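You operate a simulated robot arm through the tools that you are given. There is no shell and no other tool.

Carry out the task below with a simulated two-armed robot. There is one attempt and no reset: what you move stays moved.

Task
Gauge the gap under the curl head and close it with the matching shim.
Fine: slacken the knob first, draw the step gauge out again, leave the other shims out, tighten the knob last.

It is judged by the outcome, as a careful person would: the job done as asked, and still so three seconds after it is handed in. It fails if anything else is knocked over, pushed out of place, dropped, spilled or broken.

Robot
Two 7-joint arms with fingered hands on one trunk that stands fixed in place. Base frame: the origin is at the foot of the trunk, x ahead of it, y to its left, z up. Readings come in m, degrees, newtons and seconds.
The left shoulder is at [0.104, 0.182, 1.046], the right one opposite. With the tool pointing down near the work surface each hand reaches from about 0.48 to 0.88 m from the base axis, measured 20 degrees to its own side. Payload 3.8 kg a hand.
The TCP of each hand is the grasp point between the finger pads, 0.03 m short of the fingertips. In the tool frame z runs along the fingers and y along their closing line. The gripper opens to 0.104 m. The gripper's body begins 0.035 m behind the TCP. The gripper is a hand of 4 fingers: y runs from the thumb to the fingers, the wrist lies at [-0.017, -0.104, -0.178] in the tool frame, and closing takes about 1.5 s.
Orientation is told as [roll, pitch, yaw] about the base's x, y, z axes, in that order, counted from this pose: with the fingers straight down and the wrist toward the robot, the tool's x, y and z point along [0, 1, 0], [1, 0, 0] and [0, 0, -1] of the base frame.

Tools
- The arms move only by the tool step_arm. It takes "left_increments", "right_increments" or both (then of equal length, played together; a hand with none holds still); each is a list of rows, each a list of 6 numbers: the shift along the tool's x, y, z in m, then the turn, a rotation vector about the tool's x, y, z in rad. In form: [[x, y, z, wx, wy, wz], ...]. A call has 1 to 20 rows; each row is the pose to reach, as a shift and turn from the pose commanded when the call began, along the tool's axes at that moment. "left_jaw" and "right_jaw" are, for a hand that has rows, the gripper command, from -1 (shut) to 1 (fully open), values between in proportion, set as the call begins (left out, the last holds). Each row takes 0.2 s and may step no farther than 0.05 m and 8.6 degrees from the row before; otherwise, or with a gripper value out of range, the whole call is refused. A pose out of reach is approached as far as the arm can. The call stops where the force on the tool passes 80 N (or 10 N more than at its start, if that is more) or the arm is blocked; 0.2 s more then pass. The fingers move at their own pace (about 0.072 m/s each) and stop on an object; they squeeze with about 24 N. The grip force told is the motor's: it shows also when the fingers shut on nothing. Time passes only in rows, and 0.2 s behind the last, so rows that repeat a pose let the fingers close. It gives the time, the measured TCP pose, the force on the tool (base axes), the opening and the grip force at its end, in the units of the frame above (readings bear some noise), with the torque about the TCP (base axes, N m) and any sound that the robot's microphone picked up.
- Cameras (640 x 400 px; columns grow to the right, rows downward): "scene" is now at [0.2006, -0.043, 1.2253]; the picture's right is [-0.34, -0.94, 0.00], its down [-0.40, 0.14, -0.91] and it looks along [0.85, -0.31, -0.42] (base axes); focal length 214 px, centre (320, 200). "left" rides on the left gripper at [-0.066, -0.09, -0.126] in its tool frame; the picture's right is [-0.78, -0.30, 0.56], its down [0.57, -0.70, 0.42] and it looks along [0.27, 0.65, 0.71] (tool axes); focal length 275 px, centre (320, 200). "right" rides on the right gripper at [0.066, -0.09, -0.126] in its tool frame; the picture's right is [-0.78, 0.30, -0.56], its down [-0.57, -0.70, 0.42] and it looks along [-0.26, 0.65, 0.71] (tool axes); focal length 275 px, centre (320, 200). There is no depth. A picture from a camera that has moved, and an enlarged one, comes with that camera's place and axes in the base frame and with its lens. The place of the scene camera against the robot may be out by one fixed shift of up to 0.025 m in any direction.
- snapshot(camera): a new picture of that camera. No time passes.
- slide_trunk(by): slides the trunk up (or, below 0, down) by that many m; the arms and the scene camera ride with it, the base frame stays. It gives what a move gives, with no picture.
- finger_targets(index, middle, ring, thumb_bend, thumb_turn, hand): sets how far each is bent, from 0 (flat) to 1 (curled in); at 0.3 the hand is open as for a grip, at 0.7 the pads meet at the TCP. One left out holds its place. A second passes; each finger stops where it meets its share of the squeeze, and holds until it gets a number again. A gripper value or a shape takes the hand back. It gives what a move gives, with no picture; readings hold the bend of each and the force on the fingers (four entries, about 0 where the hand has none), thumb and palm. thumb_turn goes from beside the hand (0) to across from the fingers (1), as for a grip.
- set_grasp(shape, hand): the hand has 4 fingers and takes this shape, open, in about a second: jaw (thumb against the fingers, like two jaws); tri (thumb and two fingers); tip (a fingertip pinch); poke (one finger out to press); point (the index stretched); flat (the hand flat); cup (the hand cupped); fist (a fist). The gripper value then closes the fingers along that shape, each until it touches; the sizes above hold for jaw. It gives what a move gives, with no picture.
- aim_head(pan, tilt): turns the head with the scene camera to pan (to the left, within 86 degrees either way) and tilt (down, from -29 to 69), counted from straight ahead of the robot. It gives what a move gives.
- close_up(camera, box): a new picture of the part [left, top, right, bottom] of that camera's present view, enlarged. No time passes.
- job_done(): hands the job in; it is judged then, once.

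Places have to be worked out from the pictures, the camera data and where the tool is seen. Open the grippers and draw the arms clear of the work before you hand the job in, unless the task says otherwise.

The tools are called after "Emit:" as a command line: name --argument value ..., lists and objects as JSON in quotes. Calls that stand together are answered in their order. step_arm: Moves the arms, as the interface text tells. Its arguments: {"type":"object","properties":{"left_increments":{"type":"array"},"left_jaw":{"type":"number"},"right_increments":{"type":"array"},"right_jaw":{"type":"number"}},"required":[]} The other tools are called the same way: slide_trunk (by) slides the trunk up or down; set_grasp (shape, hand) gives the hand a shape; finger_targets (index, middle, ring, thumb_bend, thumb_turn, hand) moves the fingers one by one; aim_head (pan, tilt) turns the head that bears the scene camera; snapshot (camera) takes a picture; close_up (camera, box) takes an enlarged picture of a part of a camera's view; job_done () hands the job in.

At the start:

```text
t: 0.0
left_position: [0.5237, 0.0026, 1.1749]
left_orientation: [0.0, 0.0, 0.0]
left_wrist_force: [-0.1, -0.1, 0.6]
left_torque: [0.02, -0.01, -0.01]
left_opening: 0.1037
left_grip_force: 0.2
left_shape: jaw
left_bend: [0.3, 0.3, 0.3, 0.3, 0.97]
left_finger forces: [0.0, 0.0, 0.1, 0.0, 0.0, 0.0]
right_position: [0.4316, -0.4104, 1.2027]
right_orientation: [0.0, 0.1, 0.1]
right_wrist_force: [-0.5, -0.2, -0.5]
right_torque: [0.03, 0.01, -0.01]
right_opening: 0.1035
right_grip_force: 0.0
right_shape: jaw
right_bend: [0.3, 0.3, 0.3, 0.3, 0.97]
right_finger forces: [0.0, 0.0, 0.1, 0.0, 0.0, 0.0]
trunk travel left (down, up): [-0.2, 0.556]
head pan, tilt: [-20.1, 25.0]
```

scene: 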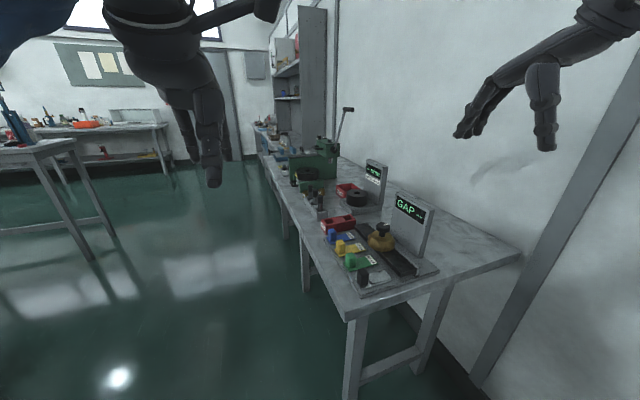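
right: 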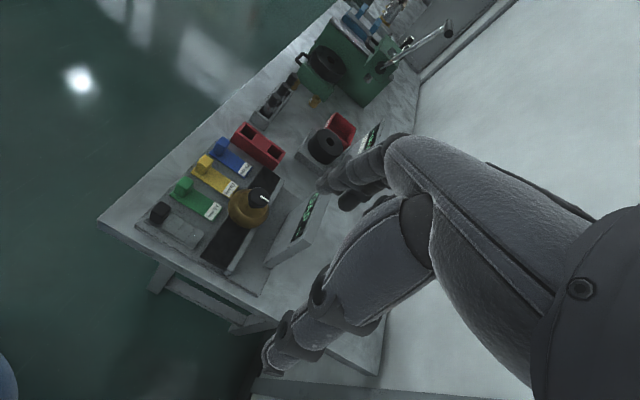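
left: 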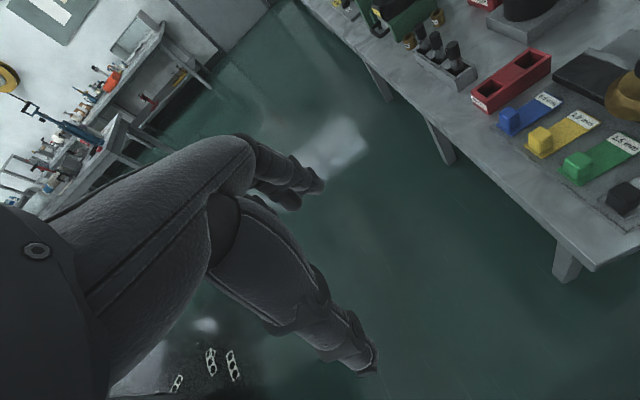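

The scene shows a bench with a fixture (amber curl head, knob), coloured shims (blue, yellow, green) and a dark step gauge, plus a GAP display. I take closer looks first.

Emit:
close_up --camera "scene" --box '[300, 140, 460, 310]'

Emit:
close_up --camera "right" --box '[120, 90, 360, 290]'

Emit:
close_up --camera "left" --box '[440, 20, 640, 240]'

```text
2.35 times, centred on (380, 225) of scene
camera zoom: at [0.2006, -0.043, 1.2253], right [-0.34, -0.94, 0.0], down [-0.4, 0.14, -0.91], along [0.85, -0.31, -0.42], focal length 505 px, centre (179, 141)
```

zoom: 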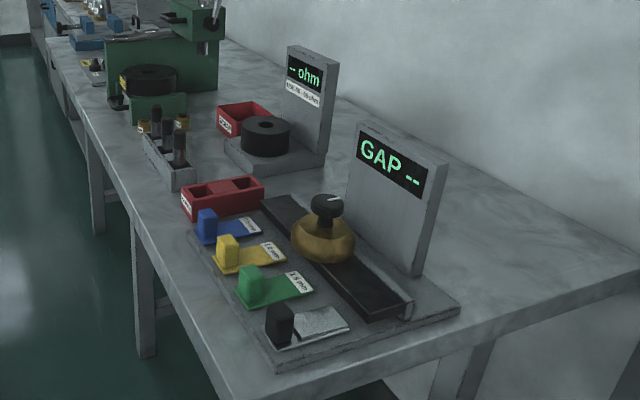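

```text
2.00 times, centred on (240, 190) of right
camera zoom: at [0.342, -0.3461, 1.3292], right [0.3, -0.78, 0.56], down [-0.7, -0.57, -0.42], along [0.65, -0.26, -0.71], focal length 551 px, centre (480, 220)
```

zoom: 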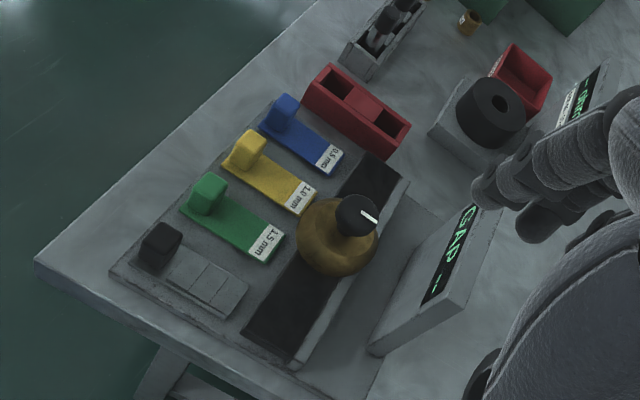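

```text
1.82 times, centred on (540, 130) of left
camera zoom: at [0.4348, -0.0632, 1.2998], right [-0.3, -0.78, -0.56], down [-0.7, 0.57, -0.42], along [0.65, 0.27, -0.71], focal length 500 px, centre (-80, 327)
```

zoom: 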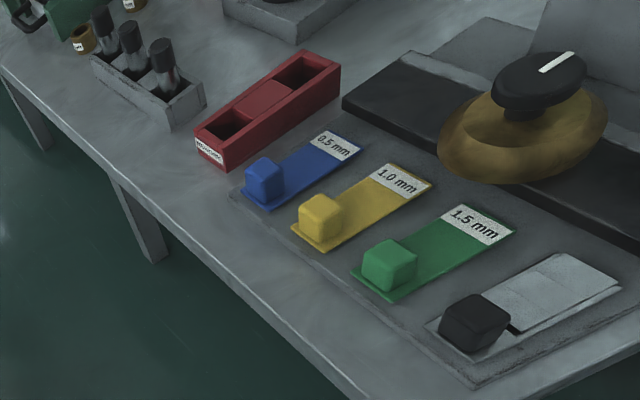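

The parts line up: the shims' handles sit at about y = -0.27 with strips running toward -y, and the head/knob is near [0.642, -0.387, 0.90]. I aim the head at the work and bring the right hand's camera nearer for a better look.

Emit:
aim_head --pan -35 --tilt 37

Emit:
step_arm --right_increments '[[0.015, 0.01, 0.025, 0, 0, 0], [0.03, 0.02, 0.05, 0, 0, 0], [0.045, 0.03, 0.075, 0, 0, 0], [0.06, 0.045, 0.1, 0, 0, 0], [0.07, 0.055, 0.125, 0, 0, 0], [0.08, 0.07, 0.15, 0, 0, 0], [0.08, 0.07, 0.15, 0, 0, 0]]'

Emit:
snapshot --camera "scene"

Emit:
snapshot --camera "right"

```text
t: 0.8
left_position: [0.5245, 0.004, 1.1737]
left_orientation: [0.0, 0.0, 0.2]
left_wrist_force: [-0.1, 0.3, -0.5]
left_torque: [-0.02, -0.02, -0.01]
left_opening: 0.1038
left_grip_force: 0.0
left_shape: jaw
left_bend: [0.3, 0.3, 0.3, 0.3, 0.97]
left_finger forces: [0.0, 0.0, 0.1, 0.1, 0.0, 0.0]
right_position: [0.4317, -0.4105, 1.2027]
right_orientation: [0.0, 0.0, 0.1]
right_wrist_force: [0.5, 0.6, 0.5]
right_torque: [0.01, -0.03, 0.0]
right_opening: 0.1039
right_grip_force: 0.1
right_shape: jaw
right_bend: [0.3, 0.3, 0.3, 0.3, 0.97]
right_finger forces: [0.0, 0.1, 0.1, 0.0, 0.0, 0.0]
trunk travel left (down, up): [-0.2, 0.556]
head pan, tilt: [-35.0, 37.0]
```

```text
t: 2.4
left_position: [0.5226, 0.0029, 1.1749]
left_orientation: [0.0, 0.0, 0.0]
left_wrist_force: [-0.2, -0.3, -0.9]
left_torque: [0.0, -0.01, 0.02]
left_opening: 0.1037
left_grip_force: 0.1
left_shape: jaw
left_bend: [0.3, 0.3, 0.3, 0.3, 0.97]
left_finger forces: [0.0, 0.0, 0.1, 0.1, 0.0, 0.0]
right_position: [0.5014, -0.3282, 1.0536]
right_orientation: [0.1, 0.0, 0.1]
right_wrist_force: [-0.1, 0.5, 0.2]
right_torque: [-0.02, -0.01, 0.01]
right_opening: 0.1039
right_grip_force: 0.0
right_shape: jaw
right_bend: [0.3, 0.3, 0.3, 0.3, 0.97]
right_finger forces: [0.0, 0.1, 0.0, 0.0, 0.0, 0.0]
trunk travel left (down, up): [-0.2, 0.556]
head pan, tilt: [-35.0, 37.0]
```

```text
taken
camera scene: at [0.1849, -0.0613, 1.2066], right [-0.57, -0.82, 0.0], down [-0.49, 0.35, -0.8], along [0.65, -0.46, -0.6], focal length 214 px, centre (320, 200)
```

scene: 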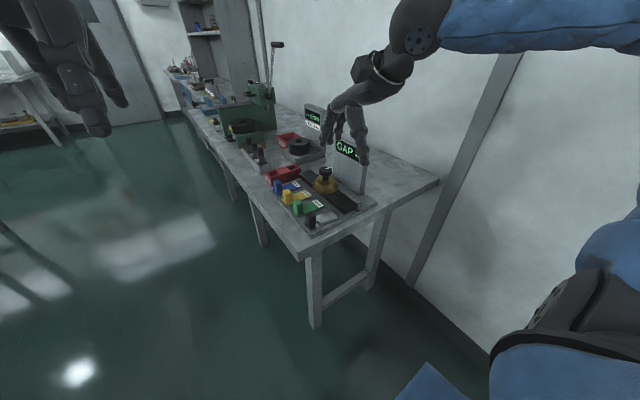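

```text
taken
camera right: at [0.4117, -0.2636, 1.1791], right [0.3, -0.78, 0.56], down [-0.7, -0.57, -0.42], along [0.65, -0.26, -0.71], focal length 275 px, centre (320, 200)
```

right: 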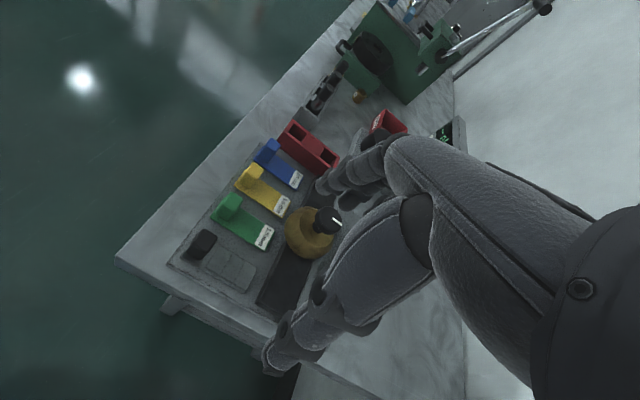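

I zoom in on the fixture from both cameras.

Emit:
close_up --camera "scene" --box '[260, 125, 390, 240]'

Emit:
close_up --camera "right" --box '[160, 110, 360, 310]'

Emit:
close_up --camera "right" --box '[270, 190, 350, 270]'

Emit:
close_up --camera "left" --box '[560, 30, 640, 110]'

```text
3.48 times, centred on (325, 182) of scene
camera zoom: at [0.1849, -0.0613, 1.2066], right [-0.57, -0.82, 0.0], down [-0.49, 0.35, -0.8], along [0.65, -0.46, -0.6], focal length 746 px, centre (303, 261)
```

zoom: 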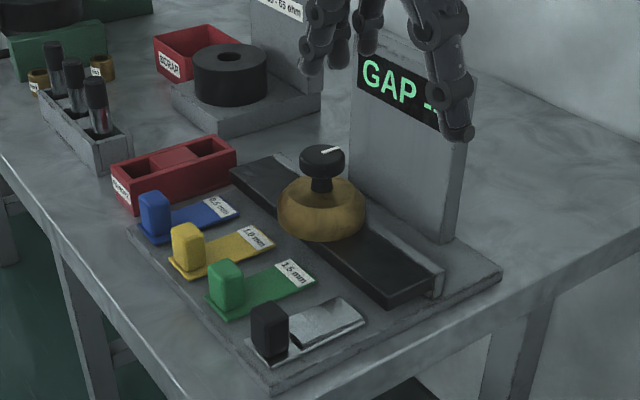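

```text
2.00 times, centred on (260, 210) of right
camera zoom: at [0.4117, -0.2636, 1.1791], right [0.3, -0.78, 0.56], down [-0.7, -0.57, -0.42], along [0.65, -0.26, -0.71], focal length 551 px, centre (440, 180)
```

zoom: 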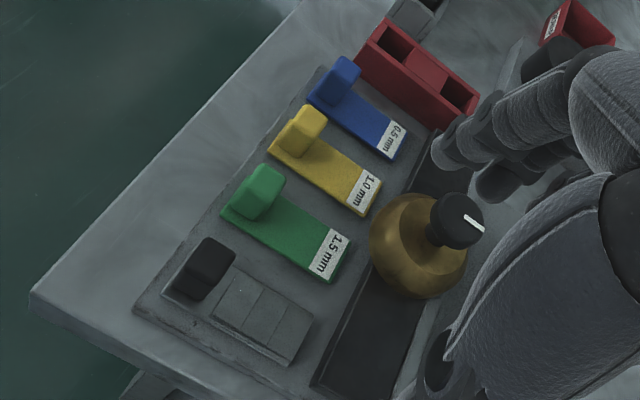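

```text
5.00 times, centred on (310, 230) of right
camera zoom: at [0.4117, -0.2636, 1.1791], right [0.3, -0.78, 0.56], down [-0.7, -0.57, -0.42], along [0.65, -0.26, -0.71], focal length 1376 px, centre (370, 50)
```

zoom: 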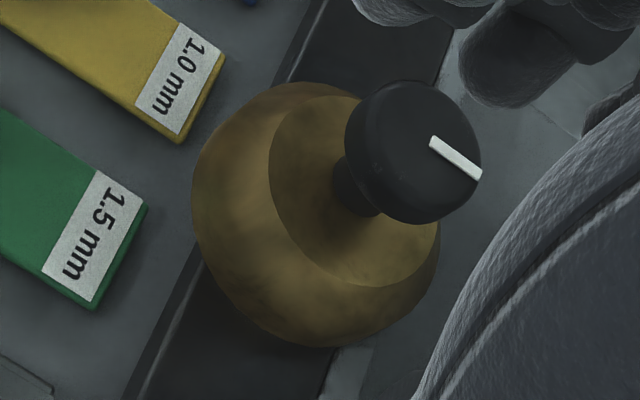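

```text
5.00 times, centred on (600, 70) of left
camera zoom: at [0.4344, -0.0633, 1.3], right [-0.3, -0.78, -0.56], down [-0.7, 0.57, -0.42], along [0.65, 0.27, -0.71], focal length 1376 px, centre (-1080, 850)
```

zoom: 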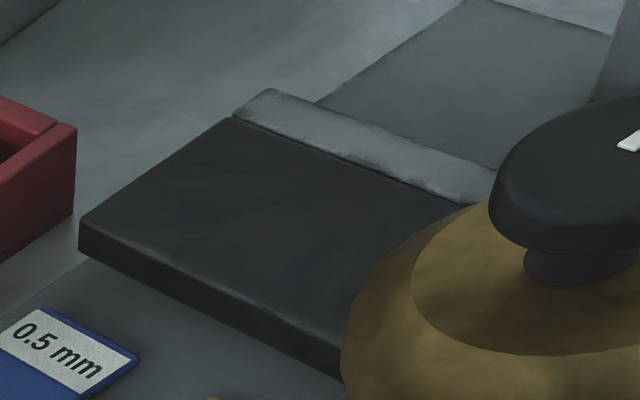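

The white pointer on the knob points toward -y (toward the GAP board). I swing the left hand round (yaw about -75°) as a second camera looking at the fixture from the front of the bench, keeping it off the bench.

Emit:
step_arm --left_increments '[[0.01, 0, 0.012, 0, 0, 0.14], [0.02, 0, 0.024, 0, 0, 0.28], [0.03, 0, 0.036, 0, 0, 0.42], [0.04, 0, 0.048, 0, 0, 0.56], [0.05, 0, 0.06, 0, 0, 0.7], [0.06, 0, 0.072, 0, 0, 0.84], [0.07, 0, 0.084, 0, 0, 0.98], [0.08, 0, 0.096, 0, 0, 1.12], [0.09, 0, 0.108, 0, 0, 1.26], [0.1, 0, 0.12, 0, 0, 1.309], [0.1, 0, 0.12, 0, 0, 1.309]]'

Emit:
snapshot --camera "left"

```text
t: 4.8
left_position: [0.5236, 0.1029, 1.0534]
left_orientation: [0.0, 0.0, -75.0]
left_wrist_force: [-0.3, 0.0, 0.3]
left_torque: [0.0, 0.04, -0.01]
left_opening: 0.1037
left_grip_force: 0.1
left_shape: jaw
left_bend: [0.3, 0.3, 0.3, 0.3, 0.97]
left_finger forces: [0.0, 0.1, 0.1, 0.1, 0.0, 0.1]
right_position: [0.5005, -0.328, 1.0545]
right_orientation: [-0.1, -0.1, 0.0]
right_wrist_force: [-0.1, -1.2, 0.5]
right_torque: [0.01, 0.0, 0.0]
right_opening: 0.1037
right_grip_force: 0.1
right_shape: jaw
right_bend: [0.3, 0.3, 0.3, 0.3, 0.97]
right_finger forces: [0.0, 0.0, 0.0, 0.0, 0.1, 0.1]
trunk travel left (down, up): [-0.2, 0.556]
head pan, tilt: [-35.0, 37.0]
```

```text
taken
camera left: at [0.4377, 0.1723, 1.179], right [-0.83, 0.09, -0.56], down [0.37, 0.83, -0.42], along [0.42, -0.56, -0.71], focal length 275 px, centre (320, 200)
```

left: 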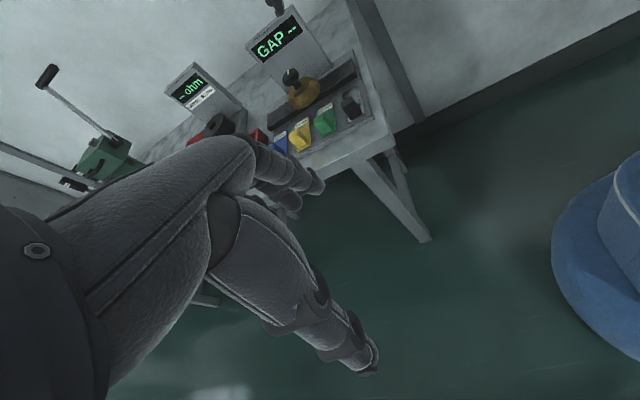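

The left view looks good from the front; I lower the left hand and tilt it so its camera looks more horizontally at the head.

Emit:
step_arm --left_increments '[[0.0017, 0.017, 0.02, -0.106, -0.028, 0], [0.0033, 0.034, 0.04, -0.212, -0.057, 0], [0.005, 0.051, 0.06, -0.319, -0.085, 0], [0.0066, 0.068, 0.08, -0.425, -0.114, 0], [0.0083, 0.085, 0.1, -0.531, -0.142, 0], [0.0083, 0.085, 0.1, -0.531, -0.142, 0]]'

Emit:
snapshot --camera "left"

```text
t: 6.2
left_position: [0.5545, 0.0202, 0.9553]
left_orientation: [-9.0, -30.4, -72.4]
left_wrist_force: [0.3, -0.5, 0.0]
left_torque: [-0.02, -0.01, 0.0]
left_opening: 0.1035
left_grip_force: 0.1
left_shape: jaw
left_bend: [0.3, 0.3, 0.3, 0.3, 0.97]
left_finger forces: [0.1, 0.1, 0.1, 0.0, 0.0, 0.0]
right_position: [0.5017, -0.3289, 1.0537]
right_orientation: [0.0, 0.0, 0.2]
right_wrist_force: [-0.3, -0.4, 0.0]
right_torque: [0.0, -0.01, 0.02]
right_opening: 0.1038
right_grip_force: 0.1
right_shape: jaw
right_bend: [0.3, 0.3, 0.3, 0.3, 0.97]
right_finger forces: [0.0, 0.2, 0.0, 0.0, 0.0, 0.1]
trunk travel left (down, up): [-0.2, 0.556]
head pan, tilt: [-35.0, 37.0]
```

```text
taken
camera left: at [0.4674, 0.1464, 1.0259], right [-0.83, -0.22, -0.52], down [0.37, 0.48, -0.79], along [0.42, -0.85, -0.32], focal length 275 px, centre (320, 200)
```

left: 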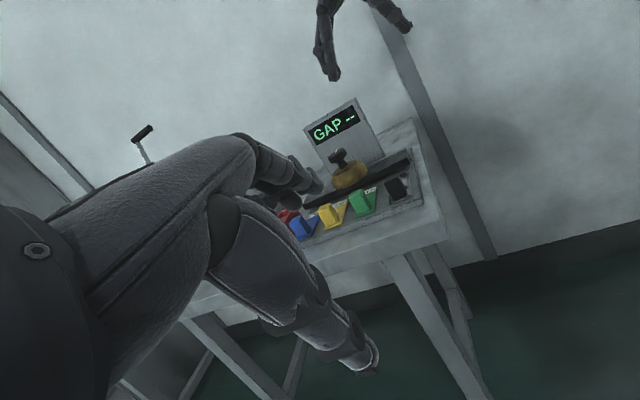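

I enlarge the left view around the head and rail to see the gap and height relationships.

Emit:
close_up --camera "left" --box '[290, 90, 430, 240]'

Emit:
close_up --camera "left" --box '[315, 140, 385, 210]'

```text
2.67 times, centred on (360, 165) of left
camera zoom: at [0.4674, 0.1464, 1.0259], right [-0.83, -0.22, -0.52], down [0.37, 0.48, -0.79], along [0.42, -0.85, -0.32], focal length 734 px, centre (213, 293)
```

zoom: 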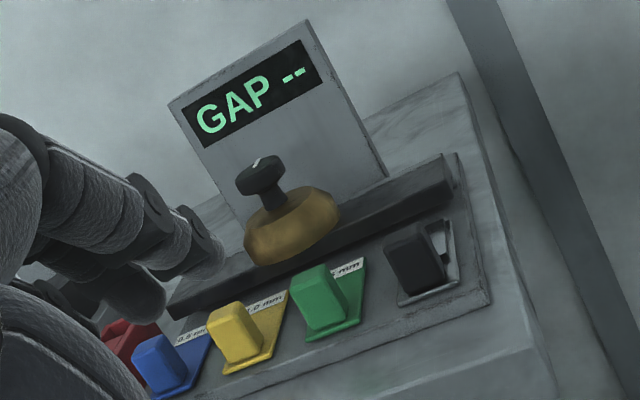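

```text
5.71 times, centred on (350, 175) of left
camera zoom: at [0.4674, 0.1464, 1.0259], right [-0.83, -0.22, -0.52], down [0.37, 0.48, -0.79], along [0.42, -0.85, -0.32], focal length 1573 px, centre (149, 343)
```

zoom: 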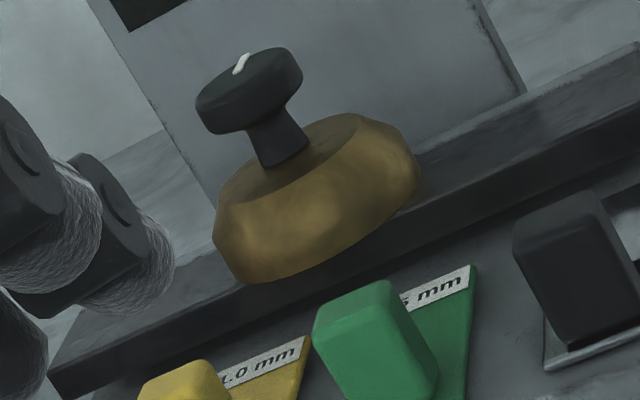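

Heights so far: plate top ≈0.817, rail top ≈0.831, handle tops ≈0.857, knob top ≈0.905 (Ø≈40 mm), board front y≈-0.46 with top 0.973. I move the right hand high above the knob and yaw it to -90° so its wrist is toward the bench front, leaving room to turn counter-clockwise.

Emit:
step_arm --right_increments '[[-0.005, 0.013, 0, 0, 0, 0.1428], [-0.01, 0.026, 0, 0, 0, 0.2856], [-0.016, 0.038, 0, 0, 0, 0.4284], [-0.021, 0.051, 0, 0, 0, 0.5712], [-0.027, 0.064, 0, 0, 0, 0.714], [-0.032, 0.076, 0, 0, 0, 0.8568], [-0.038, 0.089, 0, 0, 0, 0.9996], [-0.043, 0.102, 0, 0, 0, 1.1424], [-0.048, 0.114, 0, 0, 0, 1.2852], [-0.054, 0.127, 0, 0, 0, 1.428], [-0.059, 0.139, 0, 0, 0, 1.5708], [-0.059, 0.139, 0, 0, 0, 1.5708]]'

Emit:
snapshot --camera "right"

Emit:
snapshot --camera "left"

Emit:
snapshot --camera "scene"

```text
t: 8.8
left_position: [0.5526, 0.0214, 0.9552]
left_orientation: [-9.1, -30.3, -72.6]
left_wrist_force: [0.1, -0.7, 0.7]
left_torque: [-0.01, 0.0, 0.01]
left_opening: 0.1037
left_grip_force: 0.1
left_shape: jaw
left_bend: [0.3, 0.3, 0.3, 0.3, 0.97]
left_finger forces: [0.1, 0.0, 0.1, 0.0, 0.0, 0.1]
right_position: [0.6381, -0.3902, 1.0525]
right_orientation: [0.0, 0.0, -90.1]
right_wrist_force: [0.1, 0.5, 0.0]
right_torque: [0.0, 0.0, 0.01]
right_opening: 0.1038
right_grip_force: 0.0
right_shape: jaw
right_bend: [0.3, 0.3, 0.3, 0.3, 0.97]
right_finger forces: [0.0, 0.1, 0.0, 0.1, 0.1, 0.1]
trunk travel left (down, up): [-0.2, 0.556]
head pan, tilt: [-35.0, 37.0]
```

```text
taken
camera right: at [0.7051, -0.3012, 1.1792], right [-0.78, -0.3, 0.56], down [-0.57, 0.7, -0.42], along [-0.27, -0.65, -0.71], focal length 275 px, centre (320, 200)
```

right: 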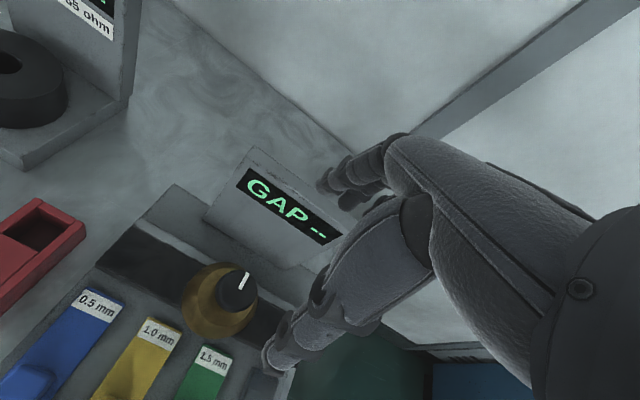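

```text
taken
camera left: at [0.4671, 0.1464, 1.0263], right [-0.83, -0.22, -0.52], down [0.37, 0.48, -0.79], along [0.42, -0.85, -0.32], focal length 275 px, centre (320, 200)
```

left: 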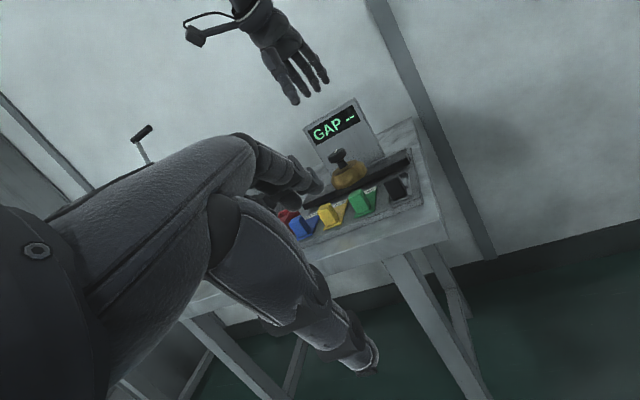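

```text
taken
camera scene: at [0.1848, -0.061, 1.2066], right [-0.57, -0.82, 0.0], down [-0.49, 0.34, -0.8], along [0.65, -0.46, -0.6], focal length 214 px, centre (320, 200)
```

scene: 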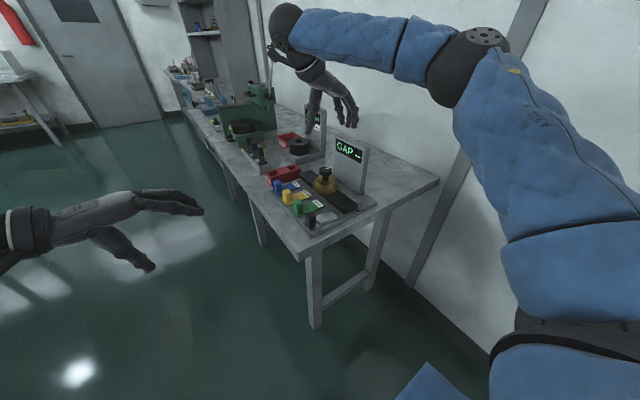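

The arm reaches this pose comfortably. I zoom in to fix the knob's centre, the pointer, and the clearance to the board before descending.

Emit:
close_up --camera "right" --box '[80, 130, 340, 400]'

Emit:
close_up --camera "scene" --box '[260, 70, 390, 240]'

Emit:
close_up --camera "left" --box '[250, 40, 430, 240]'

```text
1.48 times, centred on (210, 265) of right
camera zoom: at [0.7051, -0.3012, 1.1792], right [-0.78, -0.3, 0.56], down [-0.57, 0.7, -0.42], along [-0.27, -0.65, -0.71], focal length 408 px, centre (483, 104)
```

zoom: 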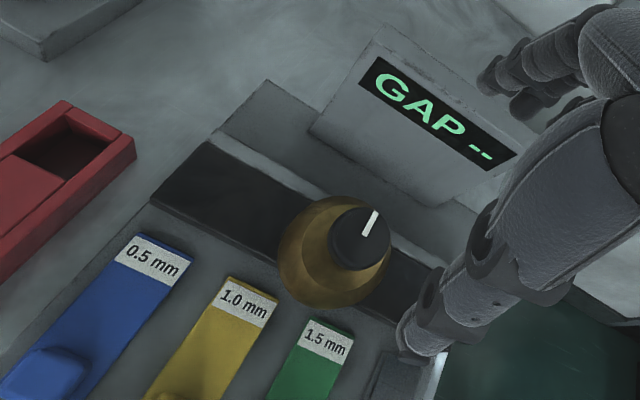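

```text
2.35 times, centred on (325, 155) of scene
camera zoom: at [0.1848, -0.061, 1.2066], right [-0.57, -0.82, 0.0], down [-0.49, 0.34, -0.8], along [0.65, -0.46, -0.6], focal length 505 px, centre (308, 306)
```

zoom: 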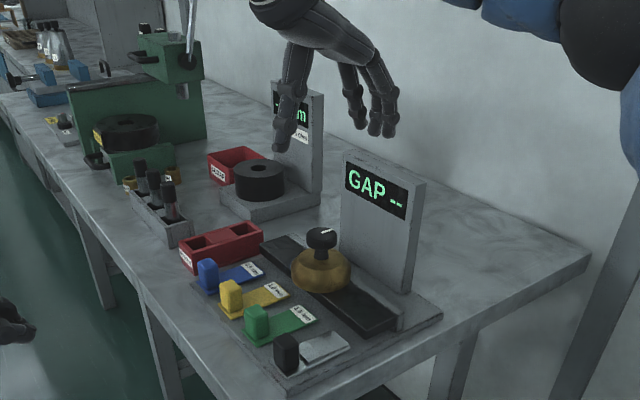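

```text
2.00 times, centred on (340, 140) of left
camera zoom: at [0.4671, 0.1464, 1.0263], right [-0.83, -0.22, -0.52], down [0.37, 0.48, -0.79], along [0.42, -0.85, -0.32], focal length 551 px, centre (280, 320)
```

zoom: 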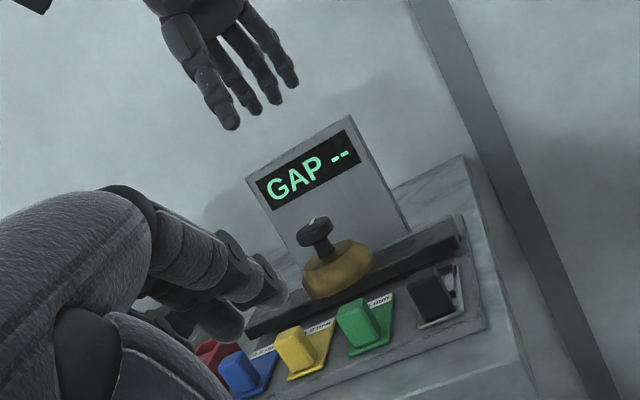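

The knuckles stick out about 56 mm toward the board in this pose, so I tilt the hand 15° back (wrist toward +y), narrow the opening to about 62 mm, and descend partway over the knob.

Emit:
step_arm --right_increments '[[0.001, 0, 0.018, -0.0873, 0, 0], [0.002, 0, 0.036, -0.1745, 0, 0], [0.004, -0.001, 0.054, -0.2618, 0, 0], [0.004, -0.001, 0.0725, -0.2618, 0, 0], [0.004, -0.001, 0.0725, -0.2618, 0, 0]]' --right_jaw 0.2

Emit:
close_up --camera "scene" --box '[260, 70, 390, 240]'

Emit:
close_up --camera "left" --box '[270, 60, 430, 220]'

Emit:
snapshot --camera "right"

```text
t: 10.0
left_position: [0.554, 0.0211, 0.9557]
left_orientation: [-9.0, -30.4, -72.5]
left_wrist_force: [0.5, -0.6, 0.4]
left_torque: [-0.02, -0.02, -0.02]
left_opening: 0.1036
left_grip_force: 0.1
left_shape: jaw
left_bend: [0.3, 0.3, 0.3, 0.3, 0.97]
left_finger forces: [0.0, 0.0, 0.0, 0.0, 0.0, 0.0]
right_position: [0.6414, -0.3913, 0.981]
right_orientation: [0.2, -14.9, -89.8]
right_wrist_force: [-0.1, 0.3, 0.2]
right_torque: [0.0, 0.0, -0.01]
right_opening: 0.063
right_grip_force: 0.0
right_shape: jaw
right_bend: [0.73, 0.4, 0.37, 0.63, 0.99]
right_finger forces: [0.0, 0.1, 0.1, 0.1, 0.1, 0.0]
right hand out of reach, approached as far as the arm can: row 3, 4, 5
trunk travel left (down, up): [-0.2, 0.556]
head pan, tilt: [-35.0, 37.0]
```

```text
2.35 times, centred on (325, 155) of scene
camera zoom: at [0.1852, -0.0611, 1.2065], right [-0.57, -0.82, 0.0], down [-0.49, 0.34, -0.8], along [0.65, -0.46, -0.6], focal length 505 px, centre (308, 306)
```

zoom: 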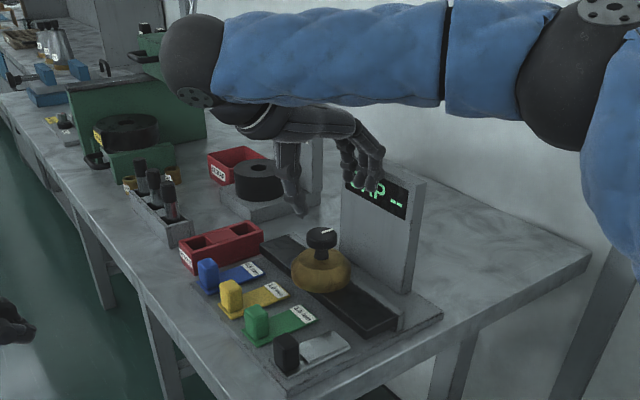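

```text
2.50 times, centred on (350, 140) of left
camera zoom: at [0.4674, 0.1464, 1.0261], right [-0.83, -0.22, -0.52], down [0.37, 0.48, -0.79], along [0.42, -0.85, -0.32], focal length 688 px, centre (245, 350)
```

zoom: 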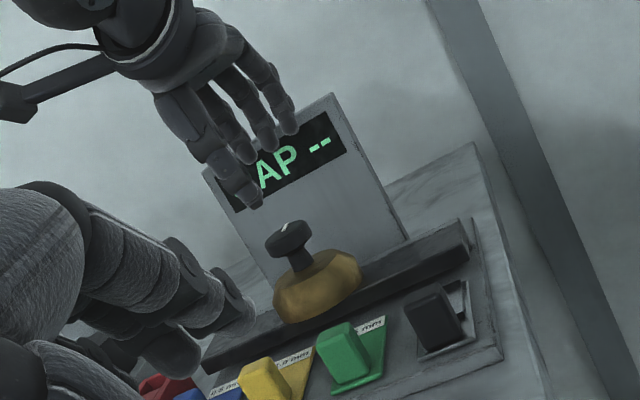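

```text
taken
camera right: at [0.707, -0.2729, 1.0794], right [-0.78, -0.15, 0.61], down [-0.57, 0.57, -0.59], along [-0.26, -0.81, -0.52], focal length 275 px, centre (320, 200)
```

right: 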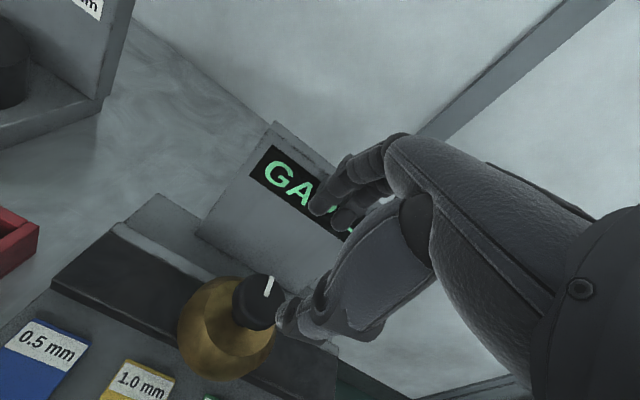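

The pose is reached (slightly at the limit of reach but the reading matches). I lower vertically to about z=0.935 so the fingertips sit just above the knob top, then check the centring.

Emit:
step_arm --right_increments '[[0, -0.004, 0.015, 0, 0, 0], [0, -0.009, 0.03, 0, 0, 0], [0.0006, -0.0139, 0.0429, 0, 0, 0], [0.0006, -0.0139, 0.0429, 0, 0, 0]]'

Emit:
close_up --camera "scene" --box '[290, 120, 370, 220]'

Emit:
close_up --camera "left" --box '[310, 90, 400, 200]'

Emit:
snapshot --camera "right"

```text
t: 11.0
left_position: [0.5528, 0.0216, 0.9551]
left_orientation: [-9.0, -30.2, -72.6]
left_wrist_force: [-0.6, -0.3, 0.6]
left_torque: [0.05, -0.02, -0.03]
left_opening: 0.104
left_grip_force: 0.1
left_shape: jaw
left_bend: [0.3, 0.3, 0.3, 0.3, 0.97]
left_finger forces: [0.0, 0.0, 0.0, 0.0, 0.1, 0.1]
right_position: [0.6425, -0.3882, 0.9349]
right_orientation: [-0.1, -15.0, -89.9]
right_wrist_force: [0.1, 0.7, 0.1]
right_torque: [-0.02, 0.02, 0.01]
right_opening: 0.0629
right_grip_force: 0.0
right_shape: jaw
right_bend: [0.73, 0.4, 0.37, 0.63, 0.99]
right_finger forces: [0.0, 0.0, 0.1, 0.0, 0.1, 0.1]
trunk travel left (down, up): [-0.2, 0.556]
head pan, tilt: [-35.0, 37.0]
```

```text
4.00 times, centred on (330, 170) of scene
camera zoom: at [0.1852, -0.0611, 1.2065], right [-0.57, -0.82, 0.0], down [-0.49, 0.34, -0.8], along [0.65, -0.46, -0.6], focal length 858 px, centre (280, 320)
```

zoom: 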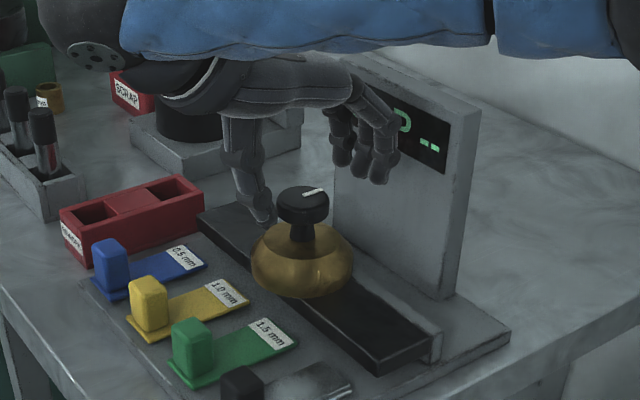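

```text
3.64 times, centred on (355, 145) of left
camera zoom: at [0.4675, 0.1464, 1.0261], right [-0.83, -0.22, -0.52], down [0.37, 0.48, -0.79], along [0.42, -0.85, -0.32], focal length 1001 px, centre (193, 400)
```

zoom: 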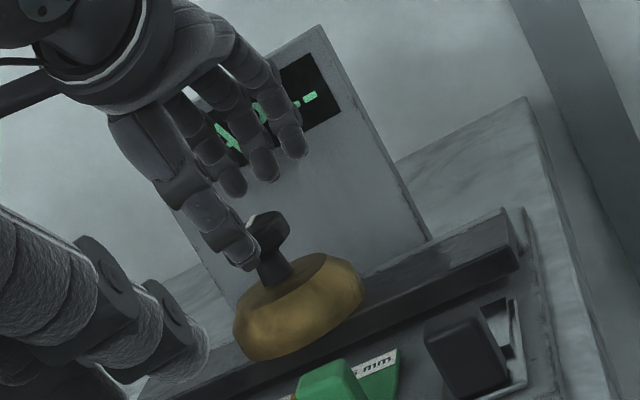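

```text
taken
camera right: at [0.7084, -0.2701, 1.033], right [-0.78, -0.14, 0.61], down [-0.57, 0.57, -0.59], along [-0.26, -0.81, -0.52], focal length 275 px, centre (320, 200)
```

right: 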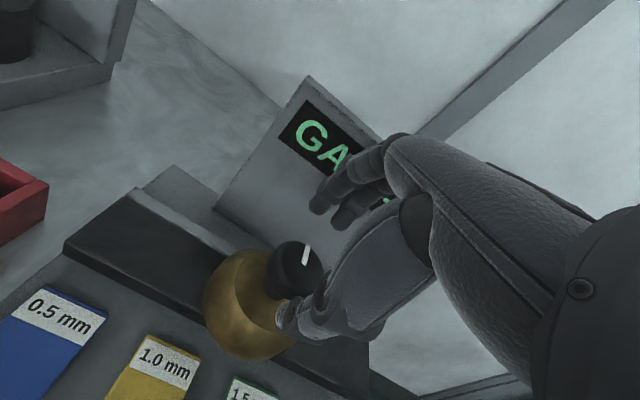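

The board's front face works out at y≈-0.475, leaving enough clearance, while the tilt makes the thumb hang lower than the fingers. I undo the tilt in place and check again.

Emit:
step_arm --right_increments '[[0, 0, 0, 0.1309, 0, 0], [0, 0, 0, 0.2618, 0, 0], [0, 0, 0, 0.2618, 0, 0]]'

Emit:
close_up --camera "left" --box '[310, 90, 400, 200]'

Emit:
close_up --camera "scene" --box '[290, 120, 370, 220]'

Emit:
snapshot --camera "right"

```text
t: 11.8
left_position: [0.5545, 0.0208, 0.9553]
left_orientation: [-9.1, -30.3, -72.4]
left_wrist_force: [0.6, -0.1, 0.2]
left_torque: [0.0, 0.01, 0.0]
left_opening: 0.1038
left_grip_force: 0.0
left_shape: jaw
left_bend: [0.3, 0.3, 0.3, 0.3, 0.97]
left_finger forces: [0.0, 0.0, 0.0, 0.1, 0.0, 0.0]
right_position: [0.6411, -0.3878, 0.9346]
right_orientation: [0.0, 0.1, -90.0]
right_wrist_force: [-0.2, 0.3, 0.3]
right_torque: [0.04, -0.01, -0.03]
right_opening: 0.0627
right_grip_force: 0.1
right_shape: jaw
right_bend: [0.73, 0.4, 0.37, 0.63, 0.99]
right_finger forces: [0.0, 0.0, 0.0, 0.0, 0.0, 0.1]
trunk travel left (down, up): [-0.2, 0.556]
head pan, tilt: [-35.0, 37.0]
```

```text
3.64 times, centred on (355, 145) of left
camera zoom: at [0.4676, 0.1464, 1.026], right [-0.83, -0.22, -0.52], down [0.37, 0.48, -0.79], along [0.42, -0.85, -0.32], focal length 1001 px, centre (193, 400)
```

zoom: 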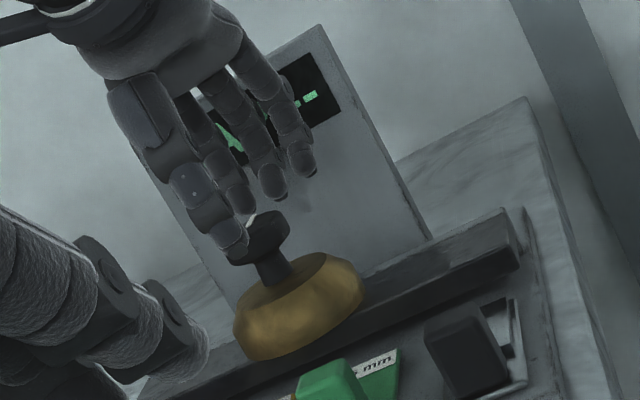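

```text
4.00 times, centred on (330, 170) of scene
camera zoom: at [0.1854, -0.0611, 1.2064], right [-0.57, -0.82, 0.0], down [-0.49, 0.34, -0.8], along [0.65, -0.46, -0.6], focal length 858 px, centre (280, 320)
```

zoom: 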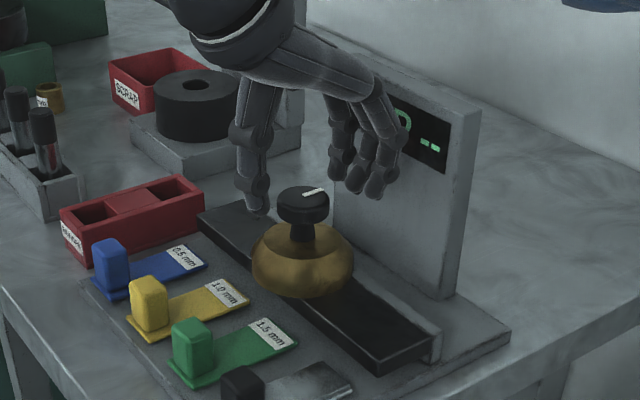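

```text
taken
camera right: at [0.7085, -0.2997, 1.0609], right [-0.78, -0.3, 0.56], down [-0.57, 0.7, -0.42], along [-0.26, -0.65, -0.71], focal length 275 px, centre (320, 200)
```

right: 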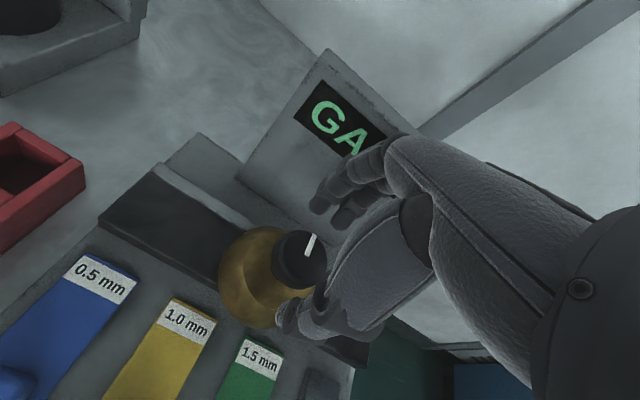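

With the hand upright, thumb and fingertips are level at about z=0.904, straddling the knob (centre ≈[0.643,-0.390]). I lower 22 mm and then close on the knob.

Emit:
step_arm --right_increments '[[0.001, 0.001, 0.011, 0, 0, 0], [0.002, 0.002, 0.022, 0, 0, 0], [0.002, 0.002, 0.022, 0, 0, 0]]'

Emit:
close_up --camera "left" --box '[310, 90, 400, 200]'

Emit:
close_up --camera "right" --box '[200, 180, 400, 380]'

```text
t: 12.6
left_position: [0.5533, 0.022, 0.9542]
left_orientation: [-8.9, -30.3, -72.5]
left_wrist_force: [-0.7, 0.6, 0.0]
left_torque: [0.03, -0.03, -0.03]
left_opening: 0.1038
left_grip_force: 0.1
left_shape: jaw
left_bend: [0.3, 0.3, 0.3, 0.3, 0.97]
left_finger forces: [0.0, 0.0, 0.0, 0.0, 0.1, 0.0]
right_position: [0.6442, -0.3897, 0.9112]
right_orientation: [-0.1, 0.1, -89.9]
right_wrist_force: [0.2, 0.9, -0.2]
right_torque: [-0.03, 0.01, 0.01]
right_opening: 0.0628
right_grip_force: 0.0
right_shape: jaw
right_bend: [0.73, 0.4, 0.37, 0.63, 0.99]
right_finger forces: [0.1, 0.0, 0.0, 0.0, 0.1, 0.0]
trunk travel left (down, up): [-0.2, 0.556]
head pan, tilt: [-35.0, 37.0]
```

```text
3.64 times, centred on (355, 145) of left
camera zoom: at [0.4675, 0.1463, 1.0261], right [-0.83, -0.22, -0.52], down [0.37, 0.48, -0.79], along [0.42, -0.85, -0.32], focal length 1001 px, centre (193, 400)
```

zoom: 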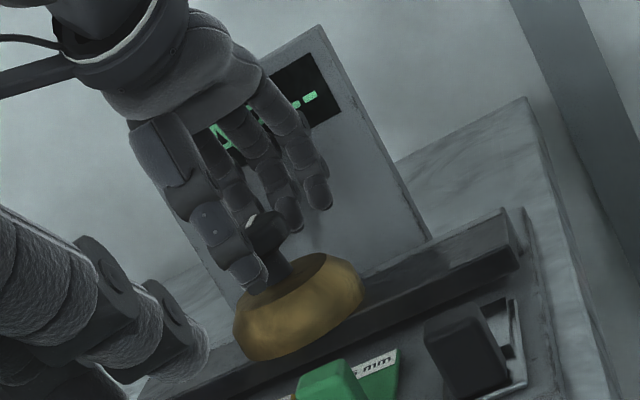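

```text
2.00 times, centred on (300, 280) of right
camera zoom: at [0.7098, -0.301, 1.0385], right [-0.78, -0.3, 0.56], down [-0.57, 0.7, -0.42], along [-0.26, -0.65, -0.71], focal length 551 px, centre (360, 40)
```

zoom: 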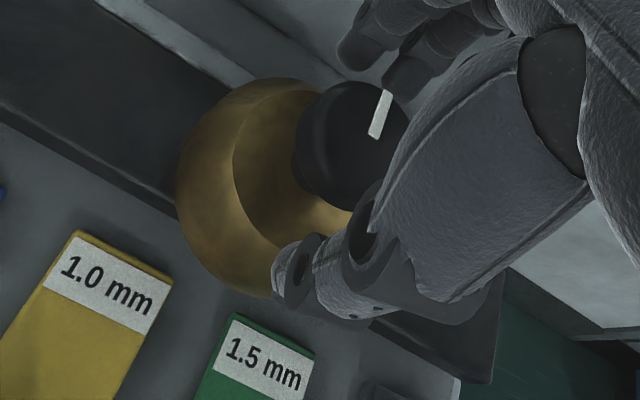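

The thumb and fingers straddle the knob with the tips below its rim. I close the grip on the knob while holding still.

Emit:
step_arm --right_increments '[[0, 0, 0, 0, 0, 0], [0, 0, 0, 0, 0, 0], [0, 0, 0, 0, 0, 0], [0, 0, 0, 0, 0, 0], [0, 0, 0, 0, 0, 0], [0, 0, 0, 0, 0, 0], [0, 0, 0, 0, 0, 0]]' --right_jaw -1

Emit:
close_up --camera "left" --box '[310, 90, 400, 200]'

Emit:
close_up --camera "right" --box '[200, 180, 400, 380]'

Emit:
close_up --camera "scene" --box '[290, 120, 370, 220]'

```text
t: 14.2
left_position: [0.5533, 0.0214, 0.954]
left_orientation: [-9.0, -30.3, -72.5]
left_wrist_force: [0.3, -0.4, 0.2]
left_torque: [-0.03, 0.03, -0.02]
left_opening: 0.1038
left_grip_force: 0.1
left_shape: jaw
left_bend: [0.3, 0.3, 0.3, 0.3, 0.97]
left_finger forces: [0.0, 0.0, 0.0, 0.0, 0.0, 0.0]
right_position: [0.6449, -0.3889, 0.9123]
right_orientation: [0.0, 0.1, -90.0]
right_wrist_force: [-1.2, 3.2, -2.3]
right_torque: [0.05, 0.0, 0.01]
right_opening: 0.0322
right_grip_force: 24.0
right_shape: jaw
right_bend: [0.74, 0.55, 0.59, 0.73, 1.0]
right_finger forces: [12.3, 6.6, 0.1, 0.1, 21.4, 0.2]
trunk travel left (down, up): [-0.2, 0.556]
head pan, tilt: [-35.0, 37.0]
```

```text
3.64 times, centred on (355, 145) of left
camera zoom: at [0.4676, 0.1466, 1.0259], right [-0.83, -0.22, -0.52], down [0.37, 0.48, -0.79], along [0.42, -0.85, -0.32], focal length 1001 px, centre (193, 400)
```

zoom: 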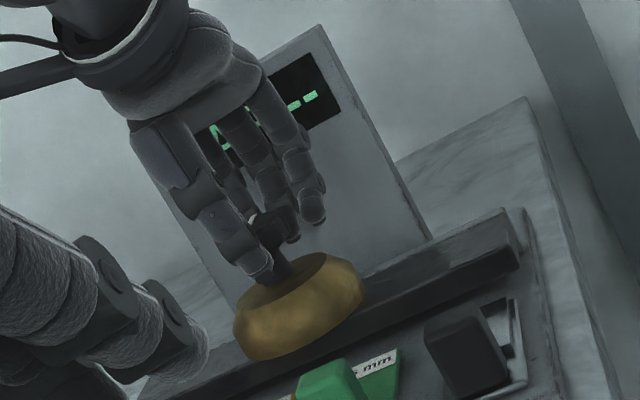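

```text
2.00 times, centred on (300, 280) of right
camera zoom: at [0.7099, -0.3007, 1.0383], right [-0.78, -0.3, 0.56], down [-0.57, 0.7, -0.42], along [-0.26, -0.65, -0.71], focal length 551 px, centre (360, 40)
```

zoom: 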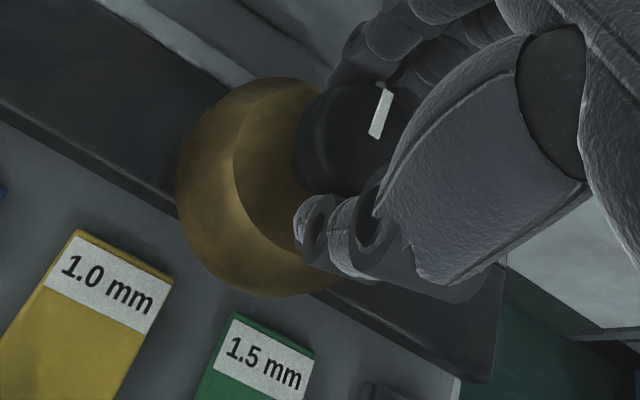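

```text
4.00 times, centred on (330, 170) of scene
camera zoom: at [0.1854, -0.0609, 1.2064], right [-0.57, -0.82, 0.0], down [-0.49, 0.34, -0.8], along [0.65, -0.46, -0.6], focal length 858 px, centre (280, 320)
```

zoom: 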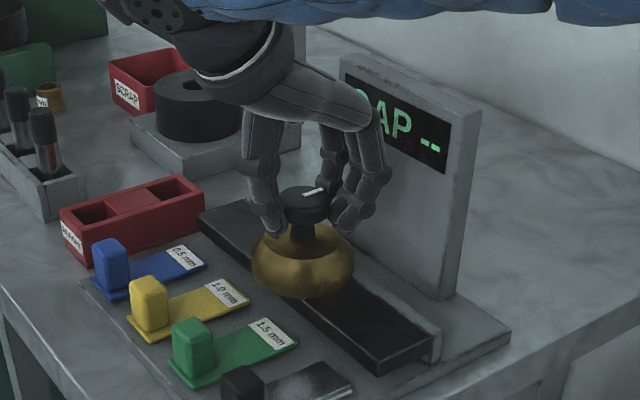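

The grip holds the knob (index+middle vs thumb, 24 N). I turn it counter-clockwise 30° and watch torque, sound and the pointer.

Emit:
step_arm --right_increments '[[0, 0, 0, 0, 0, -0.105], [0, 0, 0, 0, 0, -0.21], [0, 0, 0, 0, 0, -0.315], [0, 0, 0, 0, 0, -0.42], [0, 0, 0, 0, 0, -0.524], [0, 0, 0, 0, 0, -0.524]]'

Emit:
close_up --camera "scene" --box '[290, 120, 370, 220]'

Emit:
close_up --camera "right" --box '[200, 180, 400, 380]'

```text
t: 15.6
left_position: [0.5522, 0.0212, 0.9543]
left_orientation: [-9.1, -30.4, -72.5]
left_wrist_force: [-0.2, 0.4, -0.2]
left_torque: [0.0, 0.04, -0.04]
left_opening: 0.1037
left_grip_force: 0.0
left_shape: jaw
left_bend: [0.3, 0.3, 0.3, 0.3, 0.97]
left_finger forces: [0.0, 0.0, 0.1, 0.0, 0.1, 0.0]
right_position: [0.6452, -0.391, 0.9129]
right_orientation: [0.0, 0.1, -59.8]
right_wrist_force: [-4.2, 5.0, -4.5]
right_torque: [0.1, 0.07, -0.01]
right_opening: 0.0317
right_grip_force: 23.4
right_shape: jaw
right_bend: [0.74, 0.55, 0.59, 0.73, 1.0]
right_finger forces: [11.8, 6.2, 0.1, 0.1, 23.8, 0.0]
trunk travel left (down, up): [-0.2, 0.556]
head pan, tilt: [-35.0, 37.0]
```

```text
4.00 times, centred on (330, 170) of scene
camera zoom: at [0.1851, -0.0608, 1.2065], right [-0.57, -0.82, 0.0], down [-0.49, 0.34, -0.8], along [0.65, -0.46, -0.6], focal length 858 px, centre (280, 320)
```

zoom: 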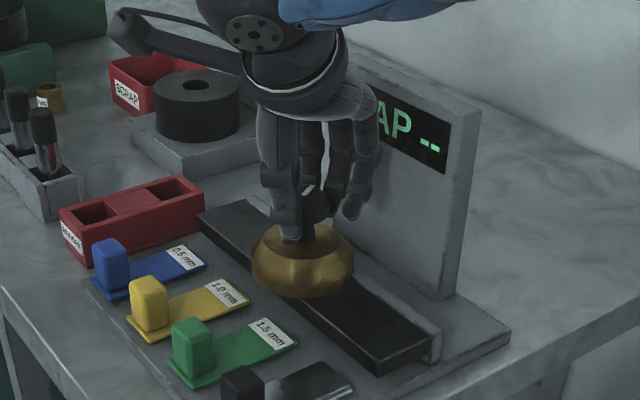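

```text
2.00 times, centred on (300, 280) of right
camera zoom: at [0.656, -0.2809, 1.0384], right [-0.52, -0.65, 0.56], down [-0.85, 0.32, -0.42], along [0.1, -0.69, -0.71], focal length 551 px, centre (360, 40)
```

zoom: 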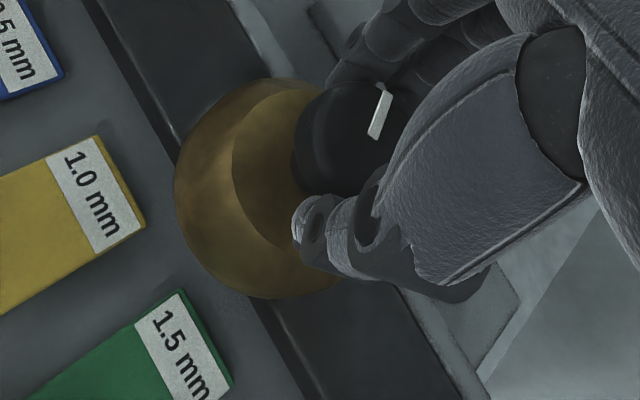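

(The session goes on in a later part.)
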